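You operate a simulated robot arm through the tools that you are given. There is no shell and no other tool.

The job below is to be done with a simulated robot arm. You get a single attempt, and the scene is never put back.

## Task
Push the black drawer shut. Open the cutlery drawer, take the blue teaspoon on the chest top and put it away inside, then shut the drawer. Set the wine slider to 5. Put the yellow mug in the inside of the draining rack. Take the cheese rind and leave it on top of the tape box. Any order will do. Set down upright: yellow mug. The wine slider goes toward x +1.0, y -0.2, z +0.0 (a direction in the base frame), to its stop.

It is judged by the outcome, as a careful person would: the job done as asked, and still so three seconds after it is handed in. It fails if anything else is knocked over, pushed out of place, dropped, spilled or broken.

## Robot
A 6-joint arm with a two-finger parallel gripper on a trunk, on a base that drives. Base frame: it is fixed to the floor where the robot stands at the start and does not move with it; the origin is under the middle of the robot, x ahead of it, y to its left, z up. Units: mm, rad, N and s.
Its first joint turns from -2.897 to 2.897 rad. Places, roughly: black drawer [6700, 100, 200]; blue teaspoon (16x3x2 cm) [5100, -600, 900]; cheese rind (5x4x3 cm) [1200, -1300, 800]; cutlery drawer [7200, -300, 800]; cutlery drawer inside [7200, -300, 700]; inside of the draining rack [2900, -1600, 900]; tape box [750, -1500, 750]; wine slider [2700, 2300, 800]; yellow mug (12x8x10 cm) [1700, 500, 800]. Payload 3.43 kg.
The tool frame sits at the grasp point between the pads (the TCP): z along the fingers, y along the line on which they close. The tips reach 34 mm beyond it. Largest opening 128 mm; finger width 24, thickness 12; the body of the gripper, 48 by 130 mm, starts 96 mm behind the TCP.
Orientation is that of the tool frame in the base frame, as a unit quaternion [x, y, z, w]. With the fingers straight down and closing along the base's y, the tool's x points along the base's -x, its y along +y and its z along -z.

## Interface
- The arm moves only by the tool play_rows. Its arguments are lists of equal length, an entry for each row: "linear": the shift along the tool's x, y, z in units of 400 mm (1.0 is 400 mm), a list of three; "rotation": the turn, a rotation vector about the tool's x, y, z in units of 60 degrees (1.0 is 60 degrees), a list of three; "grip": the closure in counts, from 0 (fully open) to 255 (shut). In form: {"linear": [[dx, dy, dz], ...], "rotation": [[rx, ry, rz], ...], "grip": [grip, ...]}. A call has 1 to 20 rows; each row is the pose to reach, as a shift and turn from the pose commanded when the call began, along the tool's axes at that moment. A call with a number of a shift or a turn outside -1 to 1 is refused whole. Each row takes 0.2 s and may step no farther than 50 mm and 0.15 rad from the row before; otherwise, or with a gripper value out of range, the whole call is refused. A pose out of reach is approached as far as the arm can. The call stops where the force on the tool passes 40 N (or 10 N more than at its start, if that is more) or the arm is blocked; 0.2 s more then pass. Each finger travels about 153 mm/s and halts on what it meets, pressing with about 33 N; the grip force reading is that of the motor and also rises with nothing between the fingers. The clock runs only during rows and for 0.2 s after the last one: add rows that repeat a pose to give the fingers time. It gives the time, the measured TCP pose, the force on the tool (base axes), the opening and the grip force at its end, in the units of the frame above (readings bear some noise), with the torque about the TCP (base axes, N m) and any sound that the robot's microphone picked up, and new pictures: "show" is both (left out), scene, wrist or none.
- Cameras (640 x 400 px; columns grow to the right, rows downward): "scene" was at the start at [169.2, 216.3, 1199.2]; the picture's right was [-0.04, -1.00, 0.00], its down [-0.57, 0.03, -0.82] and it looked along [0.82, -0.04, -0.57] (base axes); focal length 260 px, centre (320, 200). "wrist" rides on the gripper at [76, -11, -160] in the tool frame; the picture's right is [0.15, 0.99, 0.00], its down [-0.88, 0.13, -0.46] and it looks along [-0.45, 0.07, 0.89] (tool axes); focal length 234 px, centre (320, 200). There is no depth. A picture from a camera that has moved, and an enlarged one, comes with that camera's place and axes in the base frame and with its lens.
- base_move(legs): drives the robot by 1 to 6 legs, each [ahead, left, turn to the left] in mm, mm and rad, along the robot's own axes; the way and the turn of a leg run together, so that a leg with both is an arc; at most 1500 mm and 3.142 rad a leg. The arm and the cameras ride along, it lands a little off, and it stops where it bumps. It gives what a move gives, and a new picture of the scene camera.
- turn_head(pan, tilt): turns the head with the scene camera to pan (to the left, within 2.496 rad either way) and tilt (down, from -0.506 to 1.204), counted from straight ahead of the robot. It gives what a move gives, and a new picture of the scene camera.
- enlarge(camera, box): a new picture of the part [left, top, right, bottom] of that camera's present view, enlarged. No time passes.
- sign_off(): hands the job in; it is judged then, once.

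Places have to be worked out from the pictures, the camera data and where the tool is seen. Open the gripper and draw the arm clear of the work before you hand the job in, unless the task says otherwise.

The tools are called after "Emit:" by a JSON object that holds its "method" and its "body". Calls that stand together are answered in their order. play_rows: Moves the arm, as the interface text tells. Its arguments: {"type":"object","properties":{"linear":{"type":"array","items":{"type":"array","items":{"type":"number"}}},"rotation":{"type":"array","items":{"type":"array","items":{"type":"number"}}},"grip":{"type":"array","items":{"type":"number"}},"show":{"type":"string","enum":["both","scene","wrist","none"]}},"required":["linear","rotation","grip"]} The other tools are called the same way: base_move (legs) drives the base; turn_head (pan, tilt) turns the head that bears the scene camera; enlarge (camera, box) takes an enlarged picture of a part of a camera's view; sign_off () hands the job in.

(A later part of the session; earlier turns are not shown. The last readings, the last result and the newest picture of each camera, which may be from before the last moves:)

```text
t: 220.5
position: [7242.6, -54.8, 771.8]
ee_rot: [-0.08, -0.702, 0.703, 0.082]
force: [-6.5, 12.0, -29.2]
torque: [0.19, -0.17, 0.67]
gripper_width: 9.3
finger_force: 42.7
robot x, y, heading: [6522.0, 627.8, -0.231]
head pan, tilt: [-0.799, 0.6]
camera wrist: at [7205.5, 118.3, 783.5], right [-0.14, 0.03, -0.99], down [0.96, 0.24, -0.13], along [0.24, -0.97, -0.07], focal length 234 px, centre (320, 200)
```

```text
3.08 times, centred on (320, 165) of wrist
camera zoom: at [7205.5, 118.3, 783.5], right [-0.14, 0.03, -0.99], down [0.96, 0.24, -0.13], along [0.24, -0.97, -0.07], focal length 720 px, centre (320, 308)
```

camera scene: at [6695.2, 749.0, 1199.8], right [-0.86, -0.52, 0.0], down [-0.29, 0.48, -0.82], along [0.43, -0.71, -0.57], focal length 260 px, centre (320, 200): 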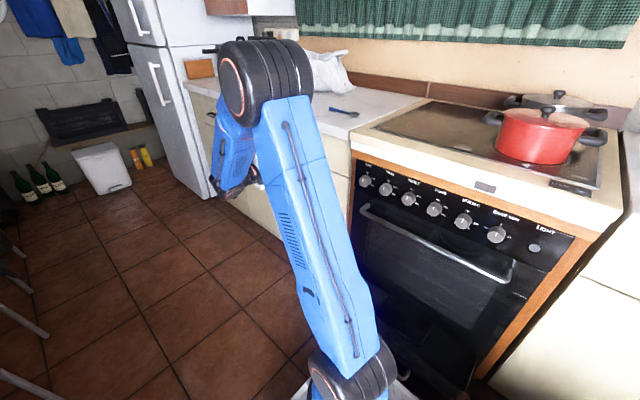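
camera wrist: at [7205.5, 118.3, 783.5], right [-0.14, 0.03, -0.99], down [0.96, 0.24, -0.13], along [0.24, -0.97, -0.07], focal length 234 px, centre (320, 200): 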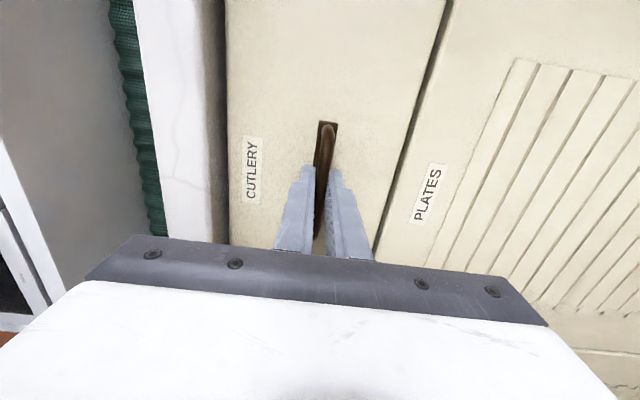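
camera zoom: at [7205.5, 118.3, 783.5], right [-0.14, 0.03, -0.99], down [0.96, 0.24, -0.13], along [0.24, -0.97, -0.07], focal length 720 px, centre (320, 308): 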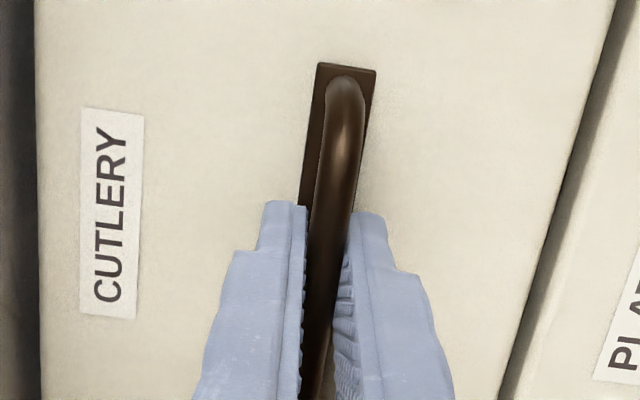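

The handle is gripped. I lower the tool 3 mm to relieve the side load and start pulling gently.

Emit:
{"method": "play_rows", "body": {"linear": [[0, 0.004, 0], [0, 0.007, -0.005], [0, 0.007, -0.02], [0, 0.007, -0.04], [0, 0.007, -0.06], [0, 0.007, -0.08]], "rotation": [[0, 0, 0], [0, 0, 0], [0, 0, 0], [0, 0, 0], [0, 0, 0], [0, 0, 0]], "grip": [255, 255, 255, 255, 255, 255]}}

```text
t: 221.9
position: [7249.0, -24.6, 771.6]
ee_rot: [-0.08, -0.701, 0.704, 0.08]
force: [-32.7, 5.2, -9.6]
torque: [0.08, 0.14, -0.67]
gripper_width: 9.4
finger_force: 43.3
robot x, y, heading: [6517.3, 630.3, -0.228]
head pan, tilt: [-0.799, 0.6]
camera scene: at [6694.5, 748.9, 1199.9], right [-0.86, -0.52, 0.0], down [-0.29, 0.48, -0.83], along [0.43, -0.71, -0.56], focal length 260 px, centre (320, 200)
camera wrist: at [7212.0, 148.7, 782.8], right [-0.14, 0.03, -0.99], down [0.96, 0.24, -0.13], along [0.24, -0.97, -0.06], focal length 234 px, centre (320, 200)
```

scene: 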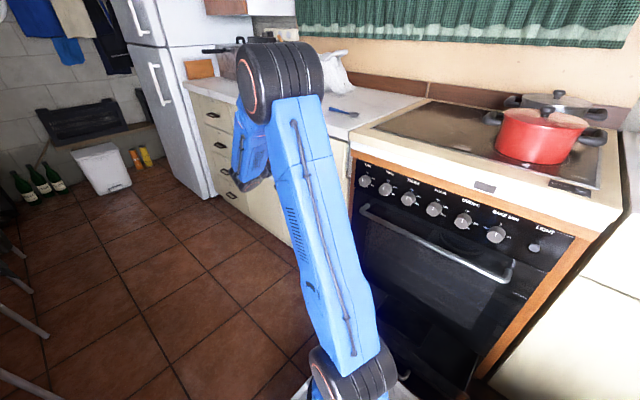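
wrist: 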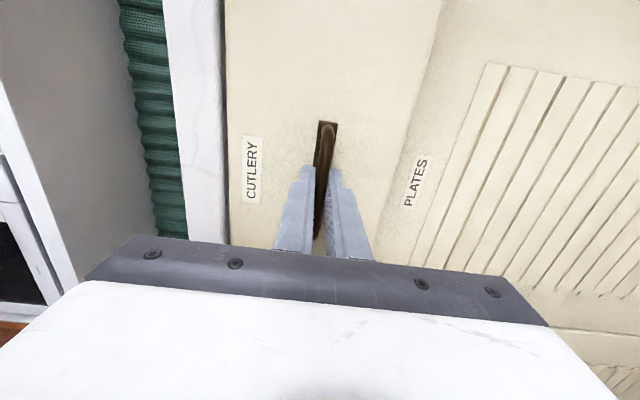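

The drawer moves, but a sideways load (-33 N in x) says its track runs a bit more toward -x than my pull. I correct the direction and continue.

Emit:
{"method": "play_rows", "body": {"linear": [[0.004, 0, 0], [0.007, 0, -0.01], [0.008, 0, -0.03], [0.009, 0, -0.05], [0.01, 0, -0.07], [0.01, 0, -0.09]], "rotation": [[0, 0, 0], [0, 0, 0], [0, 0, 0], [0, 0, 0], [0, 0, 0], [0, 0, 0]], "grip": [255, 255, 255, 255, 255, 255], "show": "none"}}

```text
t: 223.3
position: [7256.3, 12.0, 770.7]
ee_rot: [-0.08, -0.701, 0.704, 0.08]
force: [21.0, -4.6, 9.1]
torque: [0.0, 0.2, 0.93]
gripper_width: 9.4
finger_force: 43.4
robot x, y, heading: [6520.1, 628.8, -0.224]
head pan, tilt: [-0.799, 0.6]
```

Now the side load has flipped to +21 N, so I overcorrected a little; I back off about 1.5 mm and pull on.

Emit:
{"method": "play_rows", "body": {"linear": [[-0.003, 0, 0], [-0.003, 0, -0.03], [-0.003, 0, -0.06], [-0.002, 0, -0.09], [-0.002, 0, -0.12], [-0.002, 0, -0.15]], "rotation": [[0, 0, 0], [0, 0, 0], [0, 0, 0], [0, 0, 0], [0, 0, 0], [0, 0, 0]], "grip": [255, 255, 255, 255, 255, 255]}}

```text
t: 224.6
position: [7266.5, 63.3, 771.0]
ee_rot: [-0.082, -0.7, 0.705, 0.08]
force: [-5.9, 1.2, 9.9]
torque: [0.01, 0.34, 0.78]
gripper_width: 9.3
finger_force: 43.3
robot x, y, heading: [6519.6, 628.0, -0.227]
head pan, tilt: [-0.799, 0.6]
stopped in row 6: the force on the tool passed its limit at 40 N (the readings are from after the stop); the commanded pose is now the measured one
camera scene: at [6694.7, 749.3, 1199.8], right [-0.86, -0.52, 0.0], down [-0.29, 0.48, -0.83], along [0.43, -0.71, -0.56], focal length 260 px, centre (320, 200)
camera wrist: at [7229.4, 235.9, 782.3], right [-0.14, 0.03, -0.99], down [0.96, 0.24, -0.13], along [0.24, -0.97, -0.06], focal length 234 px, centre (320, 200)
```

scene: 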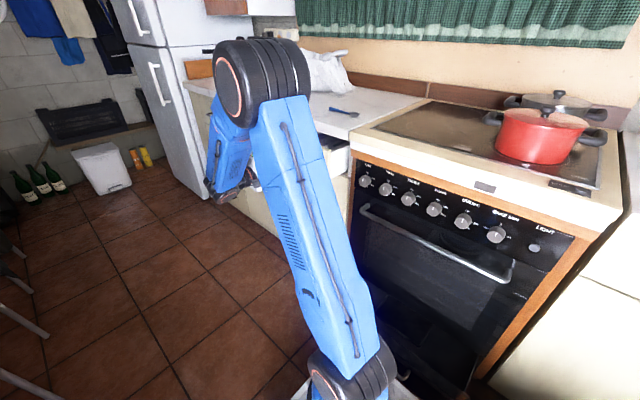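
wrist: 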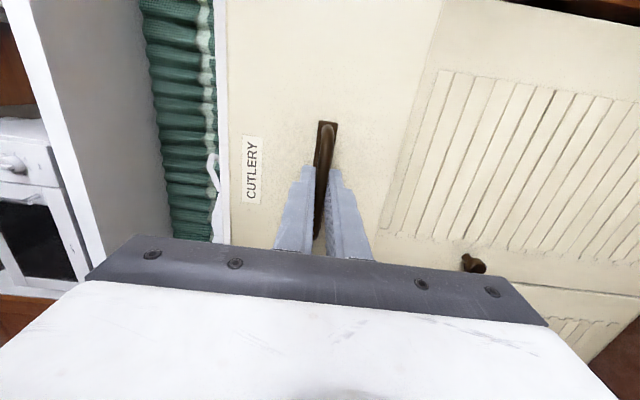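

Open 121 mm so far, along slope 0.20. I keep pulling along that direction for another 100 mm.

Emit:
{"method": "play_rows", "body": {"linear": [[0.0008, 0, -0.03], [0.0016, 0, -0.06], [0.0024, 0, -0.09], [0.0032, 0, -0.12], [0.004, 0, -0.15], [0.0048, 0, -0.18], [0.0056, 0, -0.21], [0.0066, 0, -0.245]], "rotation": [[0, 0, 0], [0, 0, 0], [0, 0, 0], [0, 0, 0], [0, 0, 0], [0, 0, 0], [0, 0, 0], [0, 0, 0]], "grip": [255, 255, 255, 255, 255, 255, 255, 255]}}

```text
t: 226.6
position: [7284.5, 158.0, 771.4]
ee_rot: [-0.082, -0.7, 0.705, 0.079]
force: [-5.9, 1.8, 9.8]
torque: [0.04, 0.42, -0.43]
gripper_width: 9.3
finger_force: 43.0
robot x, y, heading: [6520.1, 631.8, -0.229]
head pan, tilt: [-0.799, 0.6]
stopped in row 8: the force on the tool passed its limit at 41 N (the readings are from after the stop); the commanded pose is now the measured one
camera scene: at [6694.8, 749.3, 1199.8], right [-0.86, -0.52, 0.0], down [-0.29, 0.48, -0.83], along [0.43, -0.71, -0.56], focal length 260 px, centre (320, 200)
camera wrist: at [7248.6, 331.4, 782.0], right [-0.14, 0.02, -0.99], down [0.96, 0.24, -0.13], along [0.24, -0.97, -0.06], focal length 234 px, centre (320, 200)
```

scene: 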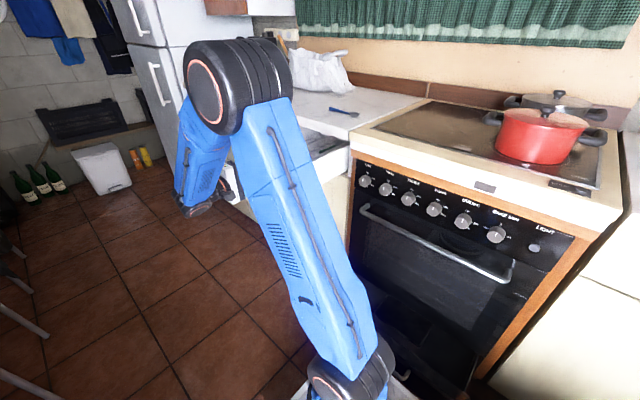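
wrist: 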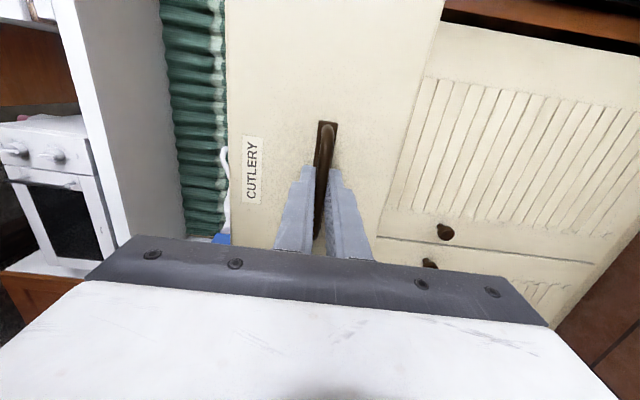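

The drawer is open 217 mm, enough for the spoon. I release the handle and back straight off it.

Emit:
{"method": "play_rows", "body": {"linear": [[0, 0, 0], [0, 0, 0], [0, 0, 0], [0, 0, -0.04], [0, 0, -0.1], [0, 0, -0.16]], "rotation": [[0, 0, 0], [0, 0, 0], [0, 0, 0], [0, 0, 0], [0, 0, 0], [0, 0, 0]], "grip": [150, 150, 150, 150, 150, 150], "show": "wrist"}}

```text
t: 228.0
position: [7298.9, 223.1, 771.7]
ee_rot: [-0.082, -0.7, 0.705, 0.08]
force: [-0.6, -0.4, 0.1]
torque: [-0.01, 0.01, 0.0]
gripper_width: 52.9
finger_force: 0.0
robot x, y, heading: [6519.4, 628.9, -0.226]
head pan, tilt: [-0.799, 0.6]
camera wrist: at [7262.8, 395.2, 781.1], right [-0.14, 0.03, -0.99], down [0.96, 0.24, -0.13], along [0.24, -0.97, -0.06], focal length 234 px, centre (320, 200)
```

wrist: 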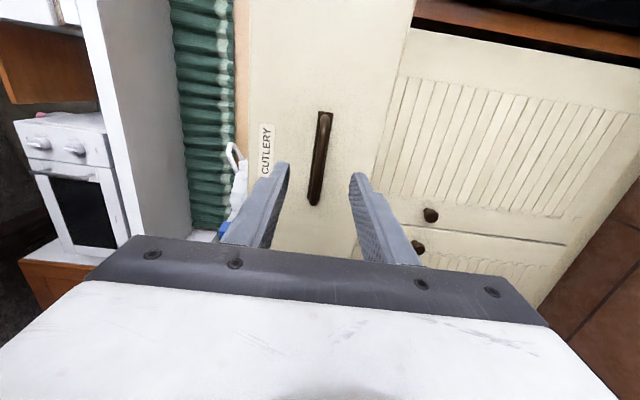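

I raise the tool and rotate it back toward pointing down, then return over the spoon.

Emit:
{"method": "play_rows", "body": {"linear": [[0, -0.1, -0.03], [0, -0.2, -0.05], [0, -0.3, -0.05], [0, -0.4, -0.05], [0, -0.5, -0.05], [0, -0.575, -0.05], [0, -0.6, -0.05], [0, -0.6, -0.05], [0, -0.6, -0.05]], "rotation": [[-0.1, 0, 0], [-0.22, 0, 0], [-0.34, 0, 0], [-0.46, 0, 0], [-0.58, 0, 0], [-0.7, 0, 0], [-0.8, 0, 0], [-0.9, 0, 0], [-1.0, 0, 0]], "grip": [150, 150, 150, 150, 150, 150, 150, 150, 150], "show": "none"}}

```text
t: 230.0
position: [7306.0, 243.3, 1007.6]
ee_rot: [0.11, 0.959, -0.26, -0.028]
force: [0.3, 1.0, 0.4]
torque: [-0.01, 0.05, 0.01]
gripper_width: 52.6
finger_force: 0.1
robot x, y, heading: [6519.0, 626.2, -0.225]
head pan, tilt: [-0.799, 0.6]
```

Emit:
{"method": "play_rows", "body": {"linear": [[0.011, -0.098, 0.056], [0.022, -0.195, 0.112], [0.034, -0.293, 0.168], [0.045, -0.391, 0.224], [0.056, -0.488, 0.28], [0.067, -0.586, 0.335], [0.078, -0.684, 0.391], [0.09, -0.782, 0.447], [0.101, -0.879, 0.503], [0.112, -0.977, 0.559]], "rotation": [[-0.05, 0, 0], [-0.1, 0, 0], [-0.15, 0, 0], [-0.2, 0, 0], [-0.25, 0, 0], [-0.3, 0, 0], [-0.35, 0, 0], [-0.4, 0, 0], [-0.45, 0, 0], [-0.5, 0, 0]], "grip": [150, 150, 150, 150, 150, 150, 150, 150, 150, 150], "show": "wrist"}}

```text
t: 232.2
position: [7161.3, -185.3, 1014.4]
ee_rot: [0.113, 0.994, -0.004, 0.002]
force: [-0.2, 1.3, 1.1]
torque: [-0.07, 0.0, 0.0]
gripper_width: 52.8
finger_force: 0.2
robot x, y, heading: [6518.3, 628.4, -0.225]
head pan, tilt: [-0.799, 0.6]
camera wrist: at [7085.4, -178.6, 1174.6], right [0.08, 1.0, -0.01], down [0.89, -0.07, 0.46], along [0.46, -0.04, -0.89], focal length 234 px, centre (320, 200)
```

wrist: 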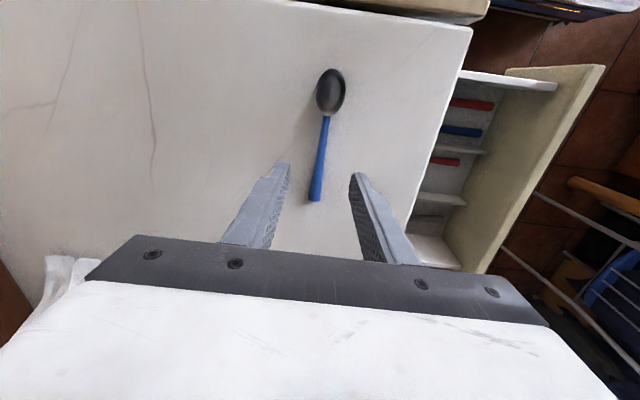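

The open drawer shows compartments running front-to-back. I pick the spoon up again from the recorded spot.

Emit:
{"method": "play_rows", "body": {"linear": [[0, 0, 0.08], [0, 0, 0.14], [0, 0, 0.18], [0, 0, 0.199], [0, 0, 0.199], [0, 0, 0.199], [0, 0, 0.199], [0, 0, 0.199]], "rotation": [[0, 0, 0], [0, 0, 0], [0, 0, 0], [0, 0, 0], [0, 0, 0], [0, 0, 0], [0, 0, 0], [0, 0, 0]], "grip": [150, 150, 150, 150, 150, 255, 255, 255], "show": "wrist"}}

```text
t: 234.0
position: [7159.5, -188.7, 933.8]
ee_rot: [0.113, 0.994, -0.004, 0.002]
force: [0.2, 0.5, 0.2]
torque: [-0.01, -0.03, -0.01]
gripper_width: 14.6
finger_force: 32.7
robot x, y, heading: [6524.1, 627.8, -0.23]
head pan, tilt: [-0.799, 0.6]
camera wrist: at [7083.2, -180.4, 1095.1], right [0.08, 1.0, -0.01], down [0.89, -0.07, 0.46], along [0.46, -0.04, -0.89], focal length 234 px, centre (320, 200)
```

wrist: 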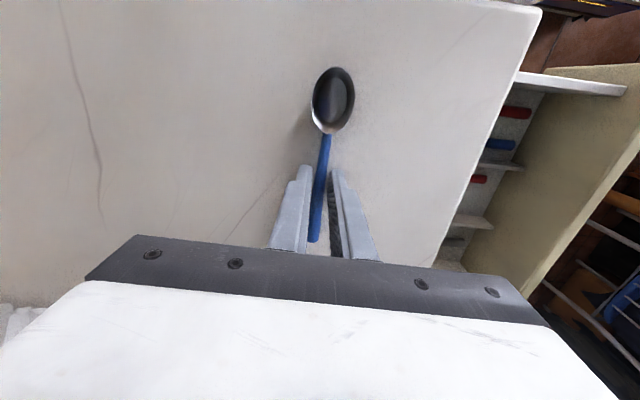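

Spoon re-gripped. I lift it and turn it so it will lie front-to-back in a compartment.

Emit:
{"method": "play_rows", "body": {"linear": [[0, 0, -0.05], [0, 0, -0.13], [0, 0, -0.21], [0, 0, -0.27], [-0.03, 0.05, -0.29], [-0.1, 0.1, -0.29], [-0.17, 0.16, -0.29], [-0.24, 0.22, -0.29], [-0.31, 0.28, -0.29], [-0.38, 0.34, -0.29]], "rotation": [[0, 0, 0], [0, 0, 0.1], [0, 0, 0.22], [0, 0, 0.34], [0, 0, 0.46], [0, 0, 0.58], [0, 0, 0.7], [0, 0, 0.82], [0, 0, 0.92], [0, 0, 1.0]], "grip": [255, 255, 255, 255, 255, 255, 255, 255, 255, 255], "show": "wrist"}}

```text
t: 236.2
position: [7327.9, -75.1, 1030.9]
ee_rot: [0.597, 0.802, -0.002, 0.005]
force: [0.2, -0.3, 0.1]
torque: [0.01, -0.03, -0.01]
gripper_width: 14.7
finger_force: 33.0
out of reach, approached as far as the arm can: row 6, 7, 8, 9, 10
robot x, y, heading: [6518.3, 629.2, -0.228]
head pan, tilt: [-0.799, 0.6]
camera wrist: at [7295.1, -4.7, 1191.2], right [0.91, 0.43, 0.0], down [0.38, -0.8, 0.47], along [0.2, -0.42, -0.89], focal length 234 px, centre (320, 200)
```

wrist: 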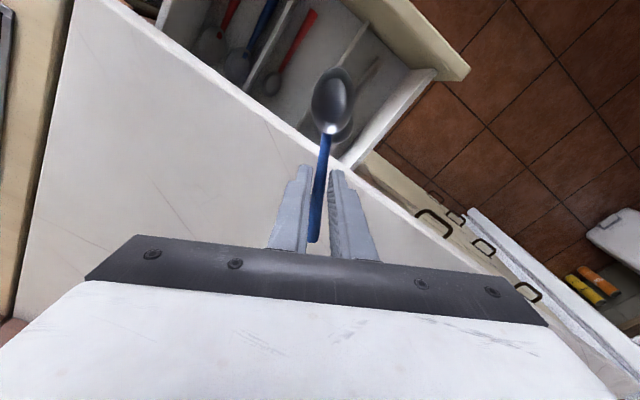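

The far-right compartment of the drawer looks empty, centre about (7359, -28). I finish the turn and come down above it.

Emit:
{"method": "play_rows", "body": {"linear": [[0.02, 0.02, 0.03], [0.045, 0.05, 0.1], [0.07, 0.08, 0.18], [0.09, 0.108, 0.26], [0.09, 0.108, 0.3], [0.09, 0.108, 0.3]], "rotation": [[0, 0, 0.12], [0, 0, 0.24], [0, 0, 0.36], [0, 0, 0.47], [0, 0, 0.47], [0, 0, 0.47]], "grip": [255, 255, 255, 255, 255, 255]}}

Emit:
{"method": "enlarge", "body": {"camera": "wrist", "box": [180, 0, 460, 240]}}

```text
t: 237.6
position: [7358.4, -30.0, 910.9]
ee_rot: [0.773, 0.634, -0.001, 0.003]
force: [-3.0, -0.6, 14.4]
torque: [-0.9, 0.18, -0.13]
gripper_width: 14.5
finger_force: 33.2
robot x, y, heading: [6520.1, 628.4, -0.226]
head pan, tilt: [-0.799, 0.6]
camera scene: at [6694.6, 749.4, 1199.8], right [-0.86, -0.52, 0.0], down [-0.29, 0.48, -0.83], along [0.43, -0.71, -0.56], focal length 260 px, centre (320, 200)
camera wrist: at [7362.0, 48.8, 1071.5], right [1.0, -0.05, 0.0], down [-0.05, -0.89, 0.46], along [-0.02, -0.46, -0.89], focal length 234 px, centre (320, 200)
```

scene: 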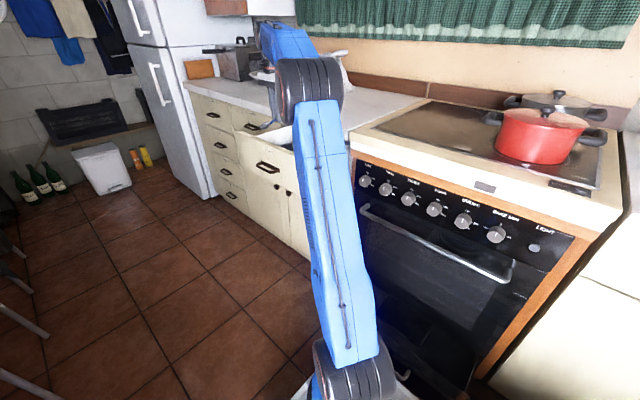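
wrist: 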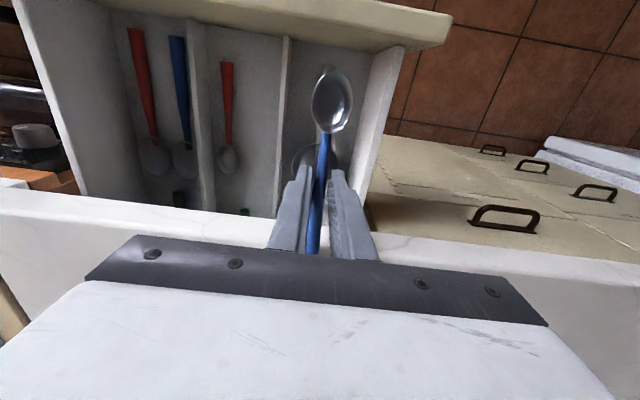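

```text
1.67 times, centred on (320, 120) of wrist
camera zoom: at [7362.0, 48.8, 1071.5], right [1.0, -0.05, 0.0], down [-0.05, -0.89, 0.46], along [-0.02, -0.46, -0.89], focal length 390 px, centre (320, 333)
```

zoom: 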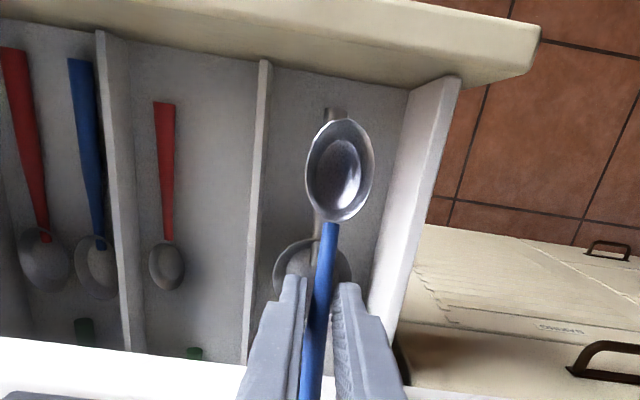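

The spoon's handle end is brushing the counter edge, and this compartment already holds a grey spoon. I lift, shift to the free lane right of the red spoon (≈x 7285) and move 20 mm toward the drawer front so the spoon clears the counter edge.

Emit:
{"method": "play_rows", "body": {"linear": [[0.01, 0, -0.05], [0.018, -0.05, -0.1], [0.018, -0.15, -0.1], [0.018, -0.19, -0.1], [0.018, -0.19, -0.1]], "rotation": [[0, 0, 0], [0, 0, 0], [0, 0, 0], [0, 0, 0], [0, 0, 0]], "grip": [255, 255, 255, 255, 255], "show": "wrist"}}

Emit:
{"method": "enlarge", "body": {"camera": "wrist", "box": [180, 0, 460, 260]}}

```text
t: 238.8
position: [7283.5, -7.7, 950.2]
ee_rot: [0.773, 0.635, -0.002, 0.003]
force: [-0.7, 0.0, -0.7]
torque: [0.02, 0.01, 0.02]
gripper_width: 14.9
finger_force: 32.9
robot x, y, heading: [6518.2, 628.4, -0.231]
head pan, tilt: [-0.799, 0.6]
camera wrist: at [7287.9, 70.1, 1110.1], right [1.0, -0.05, 0.0], down [-0.04, -0.89, 0.46], along [-0.02, -0.46, -0.89], focal length 234 px, centre (320, 200)
```

wrist: 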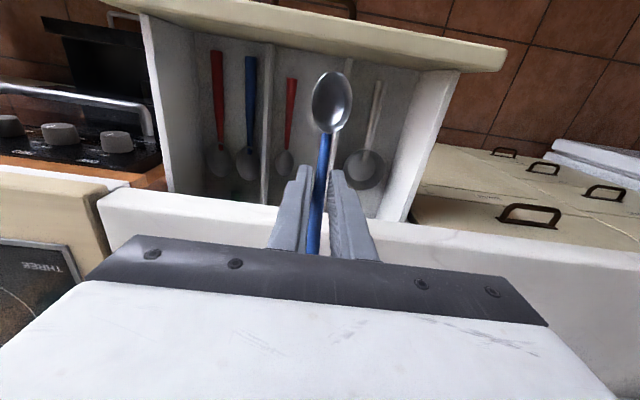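

```text
1.54 times, centred on (320, 130) of wrist
camera zoom: at [7287.9, 70.1, 1110.1], right [1.0, -0.05, 0.0], down [-0.04, -0.89, 0.46], along [-0.02, -0.46, -0.89], focal length 360 px, centre (320, 308)
```

zoom: 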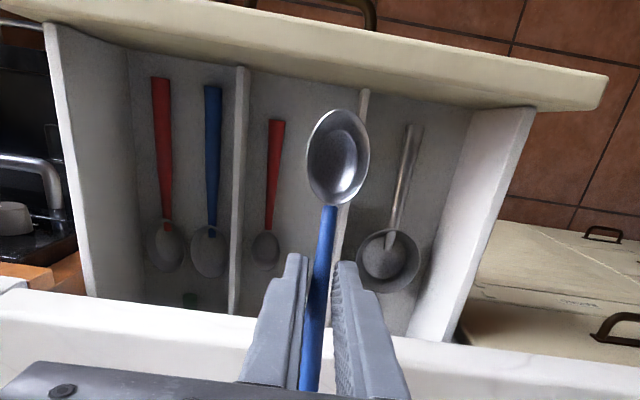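

From this angle the drawer opening (≈143 mm) is just shorter than the spoon, so I will yaw the spoon 45° to pass through, then swing it back straight underneath counter level. First: yaw and lower to spoon height ≈825, above the dividers.

Emit:
{"method": "play_rows", "body": {"linear": [[0.01, -0.01, 0], [0.02, -0.02, 0], [0.027, -0.025, 0], [0.027, -0.025, 0], [0.027, -0.025, 0], [0.027, -0.025, 0], [0.027, -0.025, 0.05], [0.027, -0.025, 0.1], [0.027, -0.025, 0.15], [0.027, -0.025, 0.2], [0.027, -0.025, 0.225], [0.027, -0.025, 0.225]], "rotation": [[0, 0, -0.13], [0, 0, -0.26], [0, 0, -0.39], [0, 0, -0.52], [0, 0, -0.65], [0, 0, -0.75], [0, 0, -0.75], [0, 0, -0.75], [0, 0, -0.75], [0, 0, -0.75], [0, 0, -0.75], [0, 0, -0.75]], "grip": [255, 255, 255, 255, 255, 255, 255, 255, 255, 255, 255, 255], "show": "wrist"}}

Emit:
{"method": "enlarge", "body": {"camera": "wrist", "box": [160, 0, 480, 250]}}

```text
t: 241.4
position: [7274.2, 4.5, 859.4]
ee_rot: [0.47, 0.882, -0.002, 0.003]
force: [0.6, -0.4, -0.8]
torque: [-0.02, 0.06, -0.02]
gripper_width: 14.4
finger_force: 33.0
robot x, y, heading: [6521.9, 627.7, -0.229]
head pan, tilt: [-0.799, 0.6]
camera wrist: at [7224.2, 62.9, 1020.2], right [0.74, 0.67, 0.0], down [0.6, -0.66, 0.46], along [0.31, -0.34, -0.89], focal length 234 px, centre (320, 200)
```

wrist: 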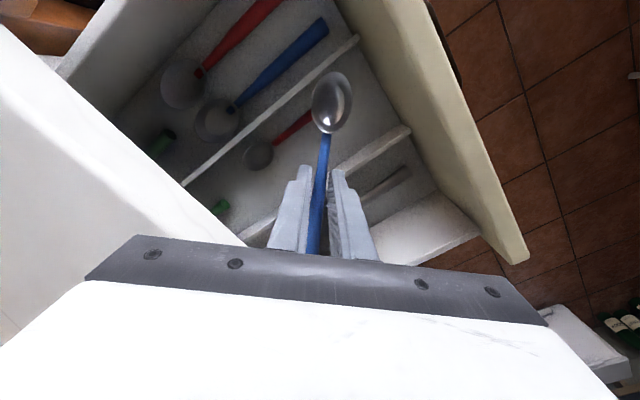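

```text
1.60 times, centred on (320, 125) of wrist
camera zoom: at [7224.2, 62.9, 1020.2], right [0.74, 0.67, 0.0], down [0.6, -0.66, 0.46], along [0.31, -0.34, -0.89], focal length 375 px, centre (320, 320)
```

zoom: 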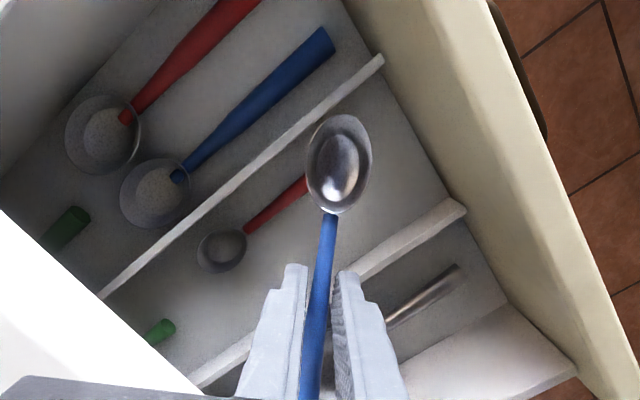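

It went through cleanly. Now I swing it back parallel to the compartments, with the handle end passing under the counter edge, above the dividers.

Emit:
{"method": "play_rows", "body": {"linear": [[0, 0, 0.015], [-0.01, -0.006, 0.022], [-0.022, -0.014, 0.022], [-0.034, -0.022, 0.022], [-0.046, -0.03, 0.022], [-0.056, -0.036, 0.022], [-0.0627, -0.039, 0.022], [-0.0627, -0.039, 0.022]], "rotation": [[0, 0, 0.05], [0, 0, 0.17], [0, 0, 0.29], [0, 0, 0.41], [0, 0, 0.53], [0, 0, 0.65], [0, 0, 0.75], [0, 0, 0.75]], "grip": [255, 255, 255, 255, 255, 255, 255, 255], "show": "wrist"}}

Emit:
{"method": "enlarge", "body": {"camera": "wrist", "box": [160, 0, 480, 250]}}

```text
t: 243.2
position: [7276.5, -25.0, 851.8]
ee_rot: [0.773, 0.634, -0.001, 0.004]
force: [-0.5, 0.1, -0.6]
torque: [-0.02, -0.02, 0.02]
gripper_width: 14.6
finger_force: 32.7
robot x, y, heading: [6518.4, 627.4, -0.232]
head pan, tilt: [-0.799, 0.6]
camera wrist: at [7280.4, 52.9, 1011.9], right [1.0, -0.05, 0.0], down [-0.05, -0.89, 0.46], along [-0.02, -0.46, -0.89], focal length 234 px, centre (320, 200)
```

wrist: 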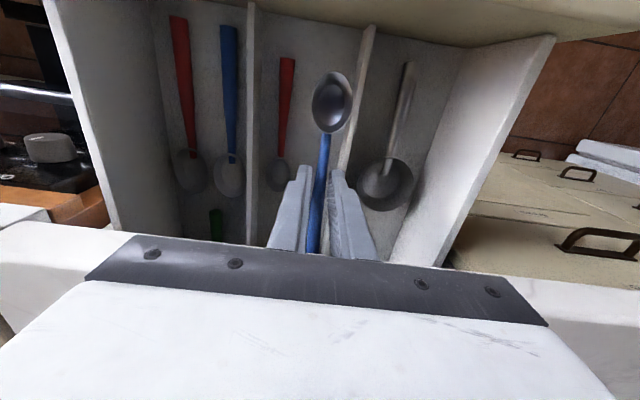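

```text
1.60 times, centred on (320, 125) of wrist
camera zoom: at [7280.4, 52.9, 1011.9], right [1.0, -0.05, 0.0], down [-0.05, -0.89, 0.46], along [-0.02, -0.46, -0.89], focal length 375 px, centre (320, 320)
```

zoom: 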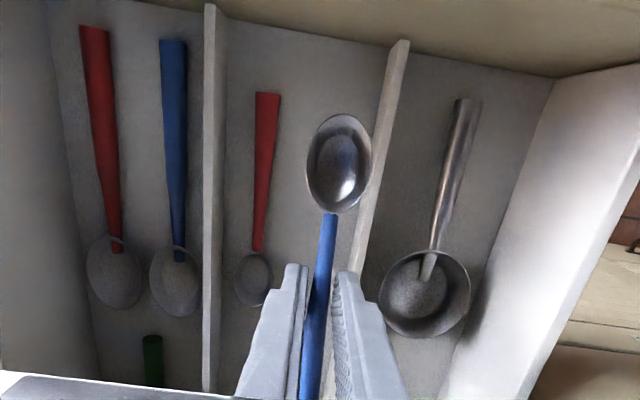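

I nudge 9 mm left to centre in the lane between the red spoon and the divider, and lower in steps.

Emit:
{"method": "play_rows", "body": {"linear": [[0, -0.0225, 0], [0, -0.0225, 0.025], [0, -0.0225, 0.05], [0, -0.0225, 0.075], [0, -0.0225, 0.1], [0, -0.0225, 0.125], [0, -0.0225, 0.14], [0, -0.0225, 0.14]], "rotation": [[0, 0, 0], [0, 0, 0], [0, 0, 0], [0, 0, 0], [0, 0, 0], [0, 0, 0], [0, 0, 0], [0, 0, 0]], "grip": [255, 255, 255, 255, 255, 255, 255, 255], "show": "wrist"}}

Emit:
{"method": "enlarge", "body": {"camera": "wrist", "box": [160, 0, 480, 250]}}

```text
t: 245.0
position: [7268.4, -23.6, 795.0]
ee_rot: [0.772, 0.635, -0.001, 0.004]
force: [-0.3, 0.1, -0.5]
torque: [0.0, -0.01, -0.01]
gripper_width: 14.3
finger_force: 33.0
robot x, y, heading: [6519.8, 628.7, -0.231]
head pan, tilt: [-0.799, 0.6]
camera wrist: at [7272.7, 54.6, 955.4], right [1.0, -0.05, 0.0], down [-0.04, -0.89, 0.46], along [-0.02, -0.46, -0.89], focal length 234 px, centre (320, 200)
```

wrist: 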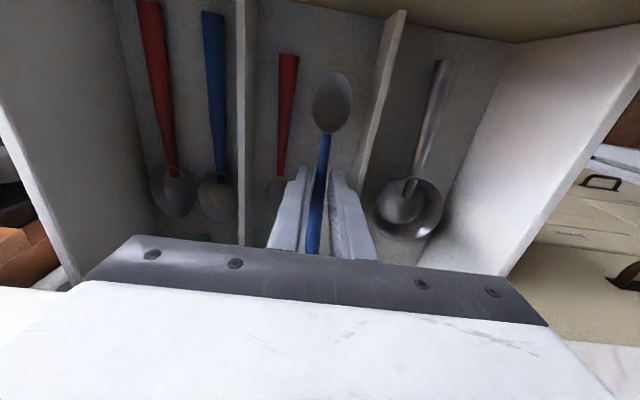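

```text
1.60 times, centred on (320, 125) of wrist
camera zoom: at [7272.7, 54.6, 955.4], right [1.0, -0.05, 0.0], down [-0.04, -0.89, 0.46], along [-0.02, -0.46, -0.89], focal length 375 px, centre (320, 320)
```

zoom: 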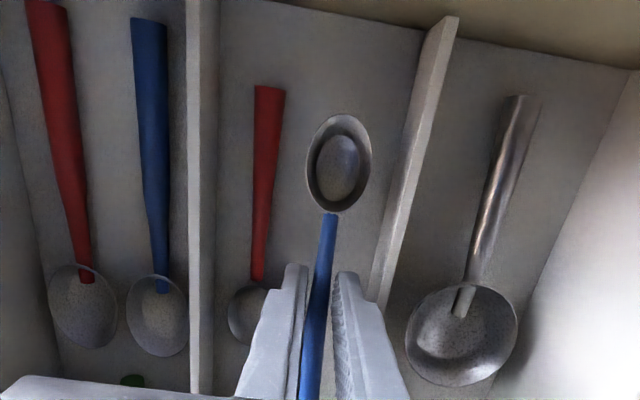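

The spoon is inside the lane. I keep lowering in 3 mm steps until it touches the drawer floor.

Emit:
{"method": "play_rows", "body": {"linear": [[0, 0, 0.008], [0, 0, 0.016], [0, 0, 0.024], [0, 0, 0.032], [0, 0, 0.04], [0, 0, 0.048], [0, 0, 0.048]], "rotation": [[0, 0, 0], [0, 0, 0], [0, 0, 0], [0, 0, 0], [0, 0, 0], [0, 0, 0], [0, 0, 0]], "grip": [255, 255, 255, 255, 255, 255, 255], "show": "wrist"}}

```text
t: 246.6
position: [7267.5, -23.5, 775.7]
ee_rot: [0.773, 0.635, -0.001, 0.003]
force: [1.0, 0.0, 2.7]
torque: [0.2, -0.03, 0.02]
gripper_width: 14.5
finger_force: 33.0
robot x, y, heading: [6525.0, 629.9, -0.225]
head pan, tilt: [-0.799, 0.6]
camera wrist: at [7272.1, 54.0, 936.6], right [1.0, -0.05, 0.0], down [-0.04, -0.89, 0.46], along [-0.02, -0.46, -0.89], focal length 234 px, centre (320, 200)
```

wrist: 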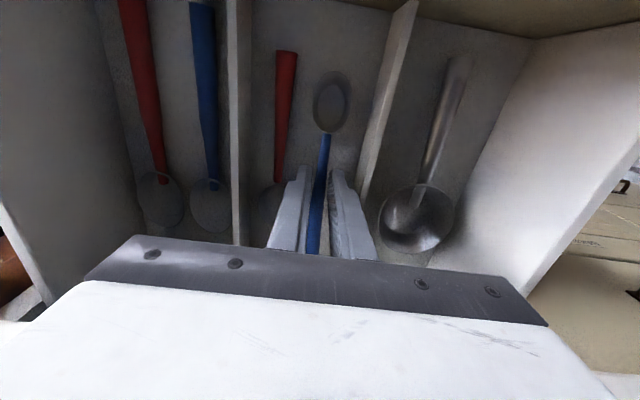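

A slight upward force and torque show the bowl just touching the floor. I go 1.5 mm lower and open just enough to release.

Emit:
{"method": "play_rows", "body": {"linear": [[0, 0, 0.004], [0, 0, 0.004], [0, 0, 0.004], [0, 0, 0.004], [0, 0, 0.004]], "rotation": [[0, 0, 0], [0, 0, 0], [0, 0, 0], [0, 0, 0], [0, 0, 0]], "grip": [255, 225, 212, 207, 207], "show": "wrist"}}

Emit:
{"method": "enlarge", "body": {"camera": "wrist", "box": [200, 40, 440, 260]}}

```text
t: 247.8
position: [7268.5, -24.0, 775.3]
ee_rot: [0.773, 0.635, -0.002, 0.003]
force: [0.5, -0.2, 0.6]
torque: [0.0, 0.0, 0.02]
gripper_width: 24.3
finger_force: 0.1
robot x, y, heading: [6519.2, 626.9, -0.228]
head pan, tilt: [-0.799, 0.6]
camera wrist: at [7272.4, 54.3, 934.8], right [1.0, -0.05, 0.0], down [-0.04, -0.89, 0.46], along [-0.02, -0.46, -0.89], focal length 234 px, centre (320, 200)
```

wrist: 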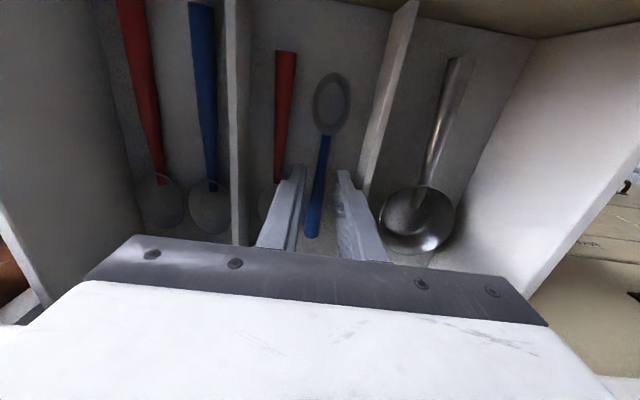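

```text
1.82 times, centred on (320, 150) of wrist
camera zoom: at [7272.4, 54.3, 934.8], right [1.0, -0.05, 0.0], down [-0.04, -0.89, 0.46], along [-0.02, -0.46, -0.89], focal length 426 px, centre (320, 291)
```

zoom: 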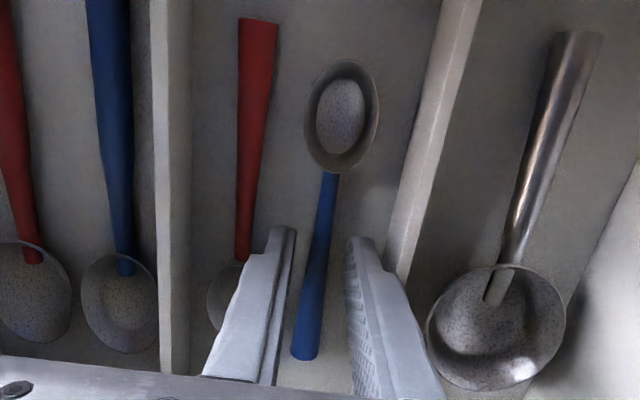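

The spoon lies on the compartment floor. I lift the gripper straight out of the drawer.

Emit:
{"method": "play_rows", "body": {"linear": [[0, 0, -0.05], [0, 0, -0.14], [0, 0, -0.24], [0, 0, -0.34], [0, 0, -0.44], [0, 0, -0.54], [0, 0, -0.56]], "rotation": [[0, 0, 0], [0, 0, 0], [0, 0, 0], [0, 0, 0], [0, 0, 0], [0, 0, 0], [0, 0, 0]], "grip": [207, 207, 207, 207, 255, 255, 255], "show": "wrist"}}

```text
t: 249.4
position: [7267.5, -22.8, 998.3]
ee_rot: [0.772, 0.635, -0.001, 0.004]
force: [-0.3, 0.7, 0.1]
torque: [0.0, 0.01, -0.01]
gripper_width: 0.0
finger_force: 33.2
robot x, y, heading: [6520.9, 623.0, -0.228]
head pan, tilt: [-0.799, 0.6]
camera wrist: at [7271.7, 54.9, 1158.0], right [1.0, -0.05, 0.0], down [-0.04, -0.89, 0.46], along [-0.02, -0.46, -0.89], focal length 234 px, centre (320, 200)
```

wrist: 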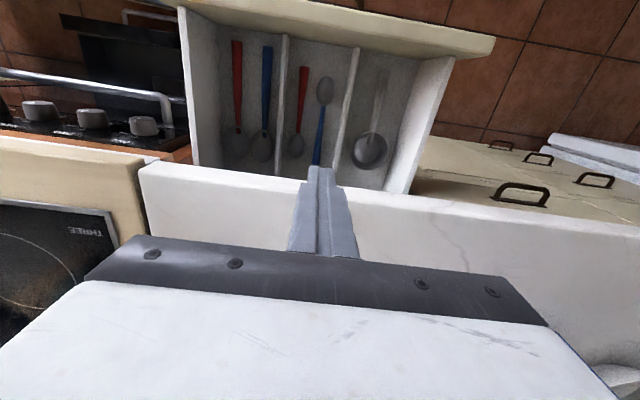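

The blue spoon is lying in the drawer beside the red one. Now I move out in front of the drawer face, tilting the closed fingers 60° toward it.

Emit:
{"method": "play_rows", "body": {"linear": [[0.074, -0.028, 0], [0.148, -0.055, 0], [0.223, -0.083, 0], [0.297, -0.111, 0], [0.371, -0.139, 0], [0.445, -0.166, 0], [0.519, -0.194, 0.07], [0.594, -0.222, 0.14], [0.668, -0.249, 0.22], [0.742, -0.277, 0.295]], "rotation": [[0, -0.1, 0], [0, -0.2, 0], [0, -0.3, 0], [0, -0.4, 0], [0, -0.5, 0], [0, -0.6, 0], [0, -0.7, 0], [0, -0.8, 0], [0, -0.9, 0], [0, -1.0, 0]], "grip": [255, 255, 255, 255, 255, 255, 255, 255, 255, 255]}}

```text
t: 251.6
position: [7215.4, 290.1, 879.4]
ee_rot: [0.669, 0.547, -0.389, 0.321]
force: [-0.1, -0.5, -0.1]
torque: [-0.01, 0.05, 0.03]
gripper_width: 0.0
finger_force: 33.0
robot x, y, heading: [6523.6, 629.5, -0.231]
head pan, tilt: [-0.799, 0.6]
camera scene: at [6695.1, 748.9, 1199.8], right [-0.86, -0.52, 0.0], down [-0.29, 0.48, -0.83], along [0.43, -0.71, -0.56], focal length 260 px, centre (320, 200)
camera wrist: at [7240.0, 465.1, 892.4], right [0.98, -0.12, -0.12], down [0.12, -0.06, 0.99], along [-0.13, -0.99, -0.05], focal length 234 px, centre (320, 200)
```

scene: 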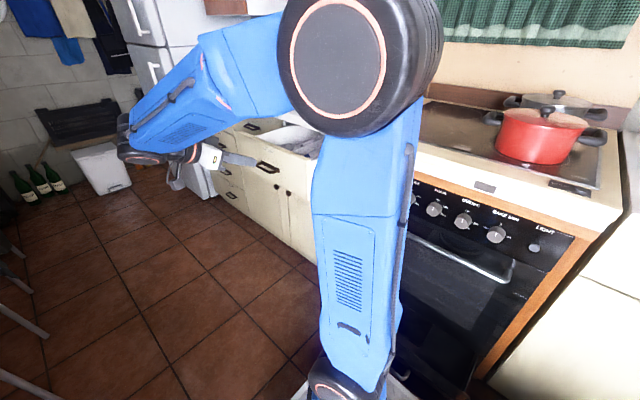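
wrist: 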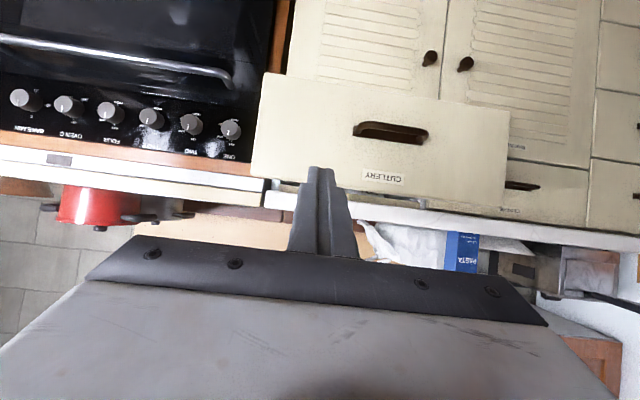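

The drawer face is clear in view. I move the closed fingertips to just in front of the face, 75 mm to the side of the handle.

Emit:
{"method": "play_rows", "body": {"linear": [[0.024, 0.01, 0.063], [0.047, 0.019, 0.126], [0.07, 0.028, 0.188], [0.094, 0.038, 0.25], [0.117, 0.047, 0.313]], "rotation": [[0, 0, 0], [0, 0, 0], [0, 0, 0], [0, 0, 0], [0, 0, 0]], "grip": [255, 255, 255, 255, 255], "show": "wrist"}}

```text
t: 252.8
position: [7221.5, 202.4, 776.9]
ee_rot: [0.669, 0.547, -0.388, 0.32]
force: [0.0, -0.9, 0.1]
torque: [0.03, 0.01, 0.01]
gripper_width: 0.0
finger_force: 32.5
robot x, y, heading: [6516.1, 630.2, -0.228]
head pan, tilt: [-0.799, 0.6]
camera wrist: at [7244.3, 378.2, 790.4], right [0.98, -0.12, -0.12], down [0.12, -0.06, 0.99], along [-0.13, -0.99, -0.05], focal length 234 px, centre (320, 200)
```

wrist: 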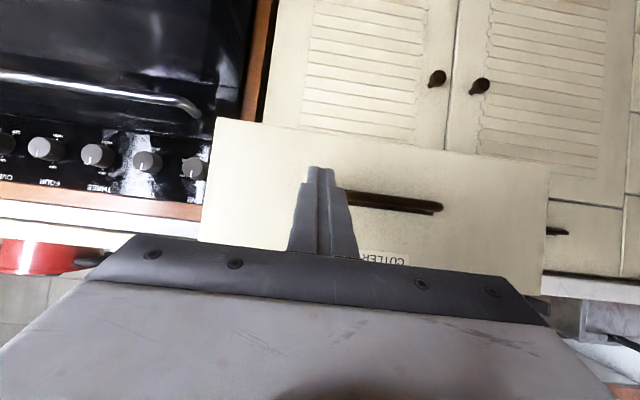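

The fingertips will meet the face just left of the handle. I push along the drawer's closing direction.

Emit:
{"method": "play_rows", "body": {"linear": [[-0.03, 0, 0.053], [-0.055, 0, 0.0975], [-0.08, 0, 0.142], [-0.105, 0, 0.186], [-0.13, 0, 0.23], [-0.155, 0, 0.275], [-0.18, 0, 0.319], [-0.205, 0, 0.363], [-0.23, 0, 0.408], [-0.255, 0, 0.452], [-0.275, 0, 0.4875], [-0.295, 0, 0.523], [-0.31, 0, 0.549], [-0.323, 0, 0.573]], "rotation": [[0, 0, 0], [0, 0, 0], [0, 0, 0], [0, 0, 0], [0, 0, 0], [0, 0, 0], [0, 0, 0], [0, 0, 0], [0, 0, 0], [0, 0, 0], [0, 0, 0], [0, 0, 0], [0, 0, 0], [0, 0, 0]], "grip": [255, 255, 255, 255, 255, 255, 255, 255, 255, 255, 255, 255, 255, 255]}}

```text
t: 255.6
position: [7170.2, -42.1, 774.6]
ee_rot: [0.669, 0.548, -0.388, 0.32]
force: [0.3, 16.2, 5.9]
torque: [-0.08, 0.07, -0.14]
gripper_width: 0.0
finger_force: 32.2
robot x, y, heading: [6520.0, 631.3, -0.226]
head pan, tilt: [-0.799, 0.6]
stopped in row 14: the force on the tool passed its limit at 62 N (the readings are from after the stop); the commanded pose is now the measured one
camera scene: at [6694.9, 750.4, 1199.7], right [-0.86, -0.52, 0.0], down [-0.29, 0.48, -0.83], along [0.43, -0.71, -0.56], focal length 260 px, centre (320, 200)
camera wrist: at [7194.5, 133.7, 788.4], right [0.99, -0.12, -0.12], down [0.12, -0.06, 0.99], along [-0.13, -0.99, -0.05], focal length 234 px, centre (320, 200)
```

scene: 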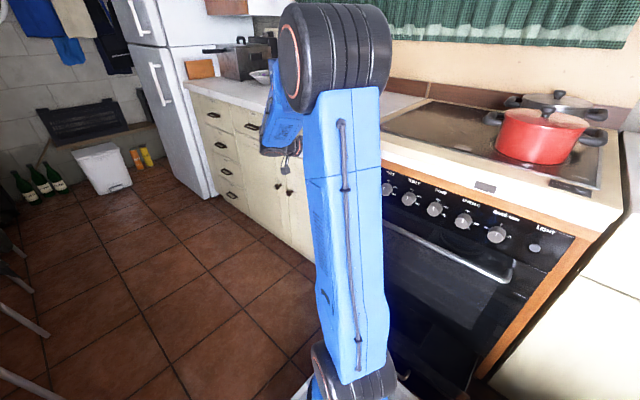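
wrist: 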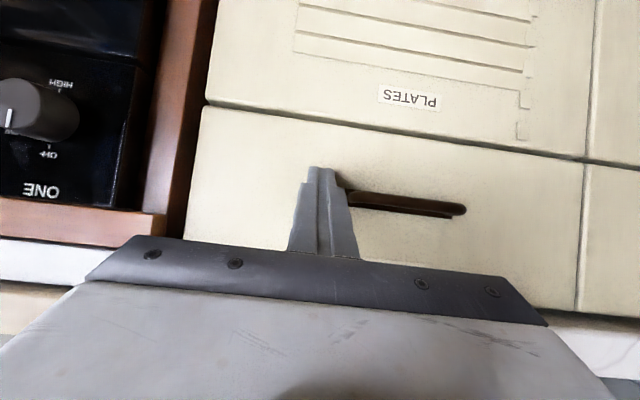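

A firm stop at 62 N. I check that the cutlery drawer is flush with its neighbours.

Emit:
{"method": "enlarge", "body": {"camera": "wrist", "box": [180, 60, 640, 340]}}

Emit:
{"method": "enlarge", "body": {"camera": "scene", "box": [200, 80, 320, 200]}}

```text
1.39 times, centred on (410, 200) of wrist
camera zoom: at [7194.5, 133.7, 788.4], right [0.99, -0.12, -0.12], down [0.12, -0.06, 0.99], along [-0.13, -0.99, -0.05], focal length 326 px, centre (195, 200)
```

zoom: 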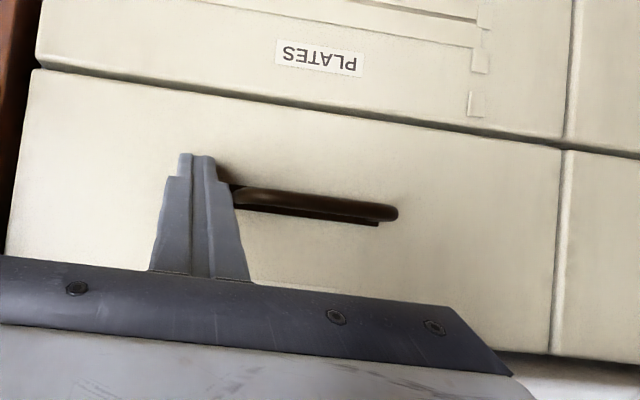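

```text
3.33 times, centred on (260, 140) of scene
camera zoom: at [6694.9, 750.4, 1199.7], right [-0.86, -0.52, 0.0], down [-0.29, 0.48, -0.83], along [0.43, -0.71, -0.56], focal length 868 px, centre (520, 400)
```

zoom: 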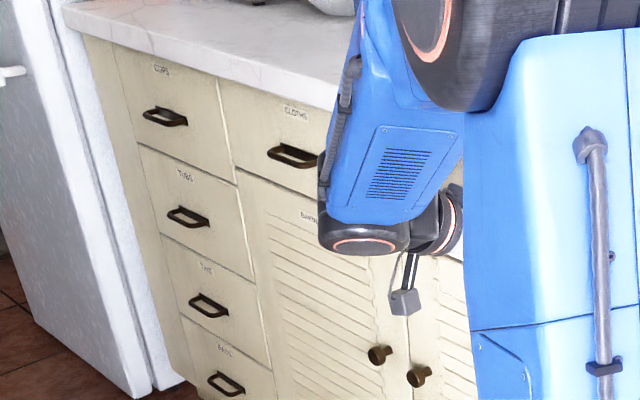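

It looks flush. I retract from the face, then raise the tool and return it to vertical.

Emit:
{"method": "play_rows", "body": {"linear": [[0.049, 0, -0.087], [0.098, 0, -0.175], [0.148, 0, -0.262], [0.07, 0, -0.3], [0.0, 0, -0.34], [-0.08, 0, -0.38], [-0.16, 0, -0.42], [-0.23, 0, -0.46], [-0.288, 0, -0.509], [-0.288, 0, -0.509], [-0.288, 0, -0.509]], "rotation": [[0, 0, 0], [0, 0, 0], [0, 0.1, 0], [0, 0.22, 0], [0, 0.34, 0], [0, 0.46, 0], [0, 0.58, 0], [0, 0.7, 0], [0, 0.82, 0], [0, 0.92, 0], [0, 1.0, 0]], "grip": [255, 255, 255, 255, 255, 255, 255, 255, 255, 255, 255]}}

Emit:
{"method": "enlarge", "body": {"camera": "scene", "box": [180, 80, 400, 240]}}

```text
t: 258.0
position: [7192.8, 74.9, 974.3]
ee_rot: [0.772, 0.635, -0.001, 0.001]
force: [0.2, 0.8, 0.8]
torque: [0.01, -0.01, 0.01]
gripper_width: 0.0
finger_force: 33.0
robot x, y, heading: [6519.2, 632.5, -0.231]
head pan, tilt: [-0.799, 0.6]
camera scene: at [6695.0, 749.6, 1199.8], right [-0.86, -0.52, 0.0], down [-0.29, 0.48, -0.83], along [0.43, -0.71, -0.56], focal length 260 px, centre (320, 200)
camera wrist: at [7196.9, 151.8, 1135.3], right [1.0, -0.05, 0.0], down [-0.04, -0.89, 0.46], along [-0.02, -0.46, -0.89], focal length 234 px, centre (320, 200)
```

scene: 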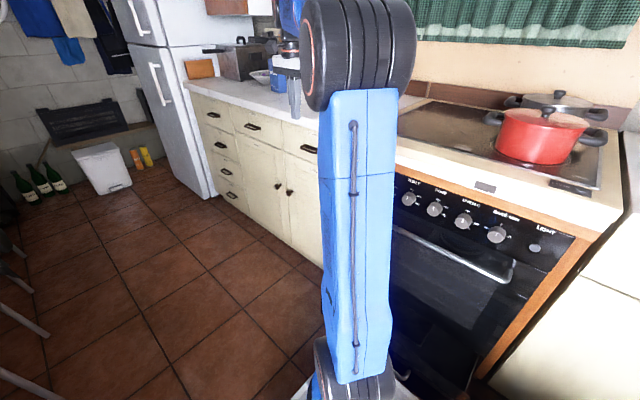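
wrist: 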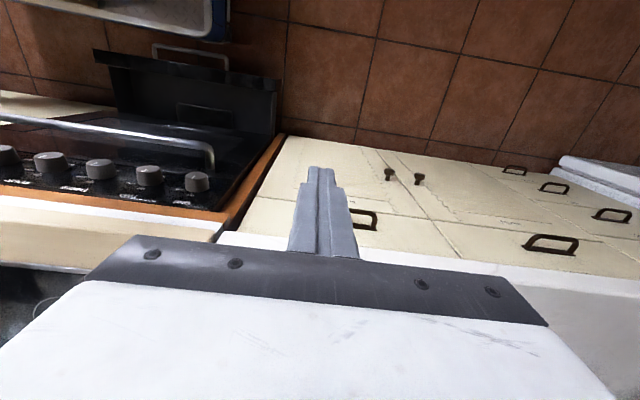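

```text
2.50 times, centred on (290, 160) of scene
camera zoom: at [6695.0, 749.6, 1199.8], right [-0.86, -0.52, 0.0], down [-0.29, 0.48, -0.83], along [0.43, -0.71, -0.56], focal length 651 px, centre (395, 300)
```

zoom: 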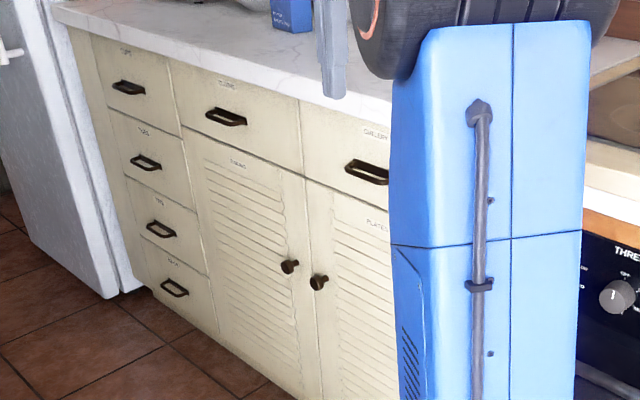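

The cutlery drawer is shut and flush. For the black drawer I back up 250 mm so its middle lies ahead-right of the deck.

Emit:
{"method": "base_move", "body": {"legs": [[-250, 0, 0]]}}

Emit:
{"method": "turn_head", "body": {"pan": -0.75, "tilt": 0.9}}

```text
t: 259.9
position: [6944.9, 127.7, 974.6]
ee_rot: [0.774, 0.634, -0.001, 0.001]
force: [-0.7, -0.3, 0.7]
torque: [-0.01, -0.03, 0.02]
gripper_width: 0.0
finger_force: 33.0
robot x, y, heading: [6276.5, 684.8, -0.232]
head pan, tilt: [-0.799, 0.6]
camera scene: at [6450.5, 805.8, 1199.8], right [-0.86, -0.51, 0.0], down [-0.29, 0.48, -0.82], along [0.42, -0.71, -0.57], focal length 260 px, centre (320, 200)
```

scene: 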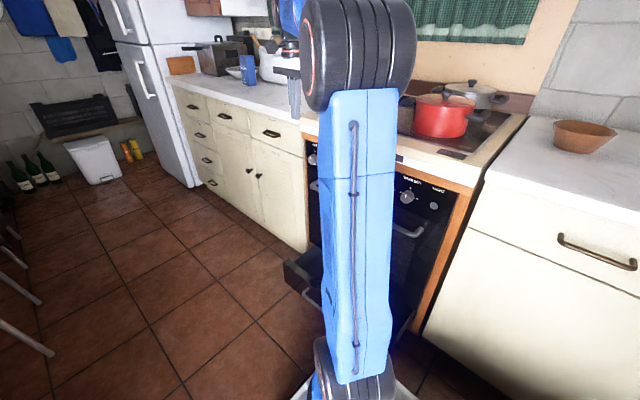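

```text
t: 260.7
position: [6944.5, 128.0, 975.3]
ee_rot: [0.775, 0.632, -0.001, 0.003]
force: [0.1, -0.7, 0.5]
torque: [0.02, -0.02, 0.0]
gripper_width: 0.0
finger_force: 32.8
robot x, y, heading: [6274.3, 685.0, -0.23]
head pan, tilt: [-0.75, 0.901]
camera scene: at [6447.0, 818.8, 1175.0], right [-0.83, -0.55, 0.0], down [-0.43, 0.65, -0.62], along [0.34, -0.52, -0.78], focal length 260 px, centre (320, 200)
```

scene: 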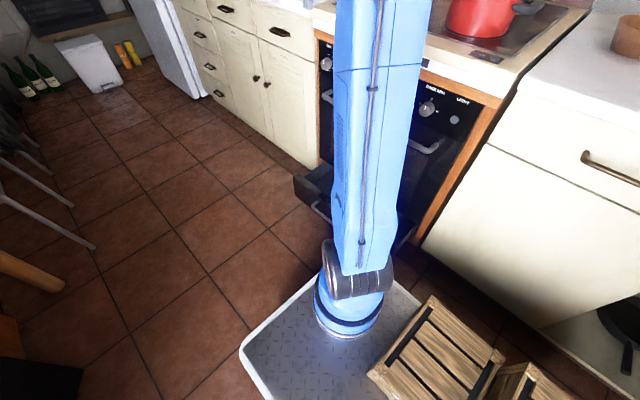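

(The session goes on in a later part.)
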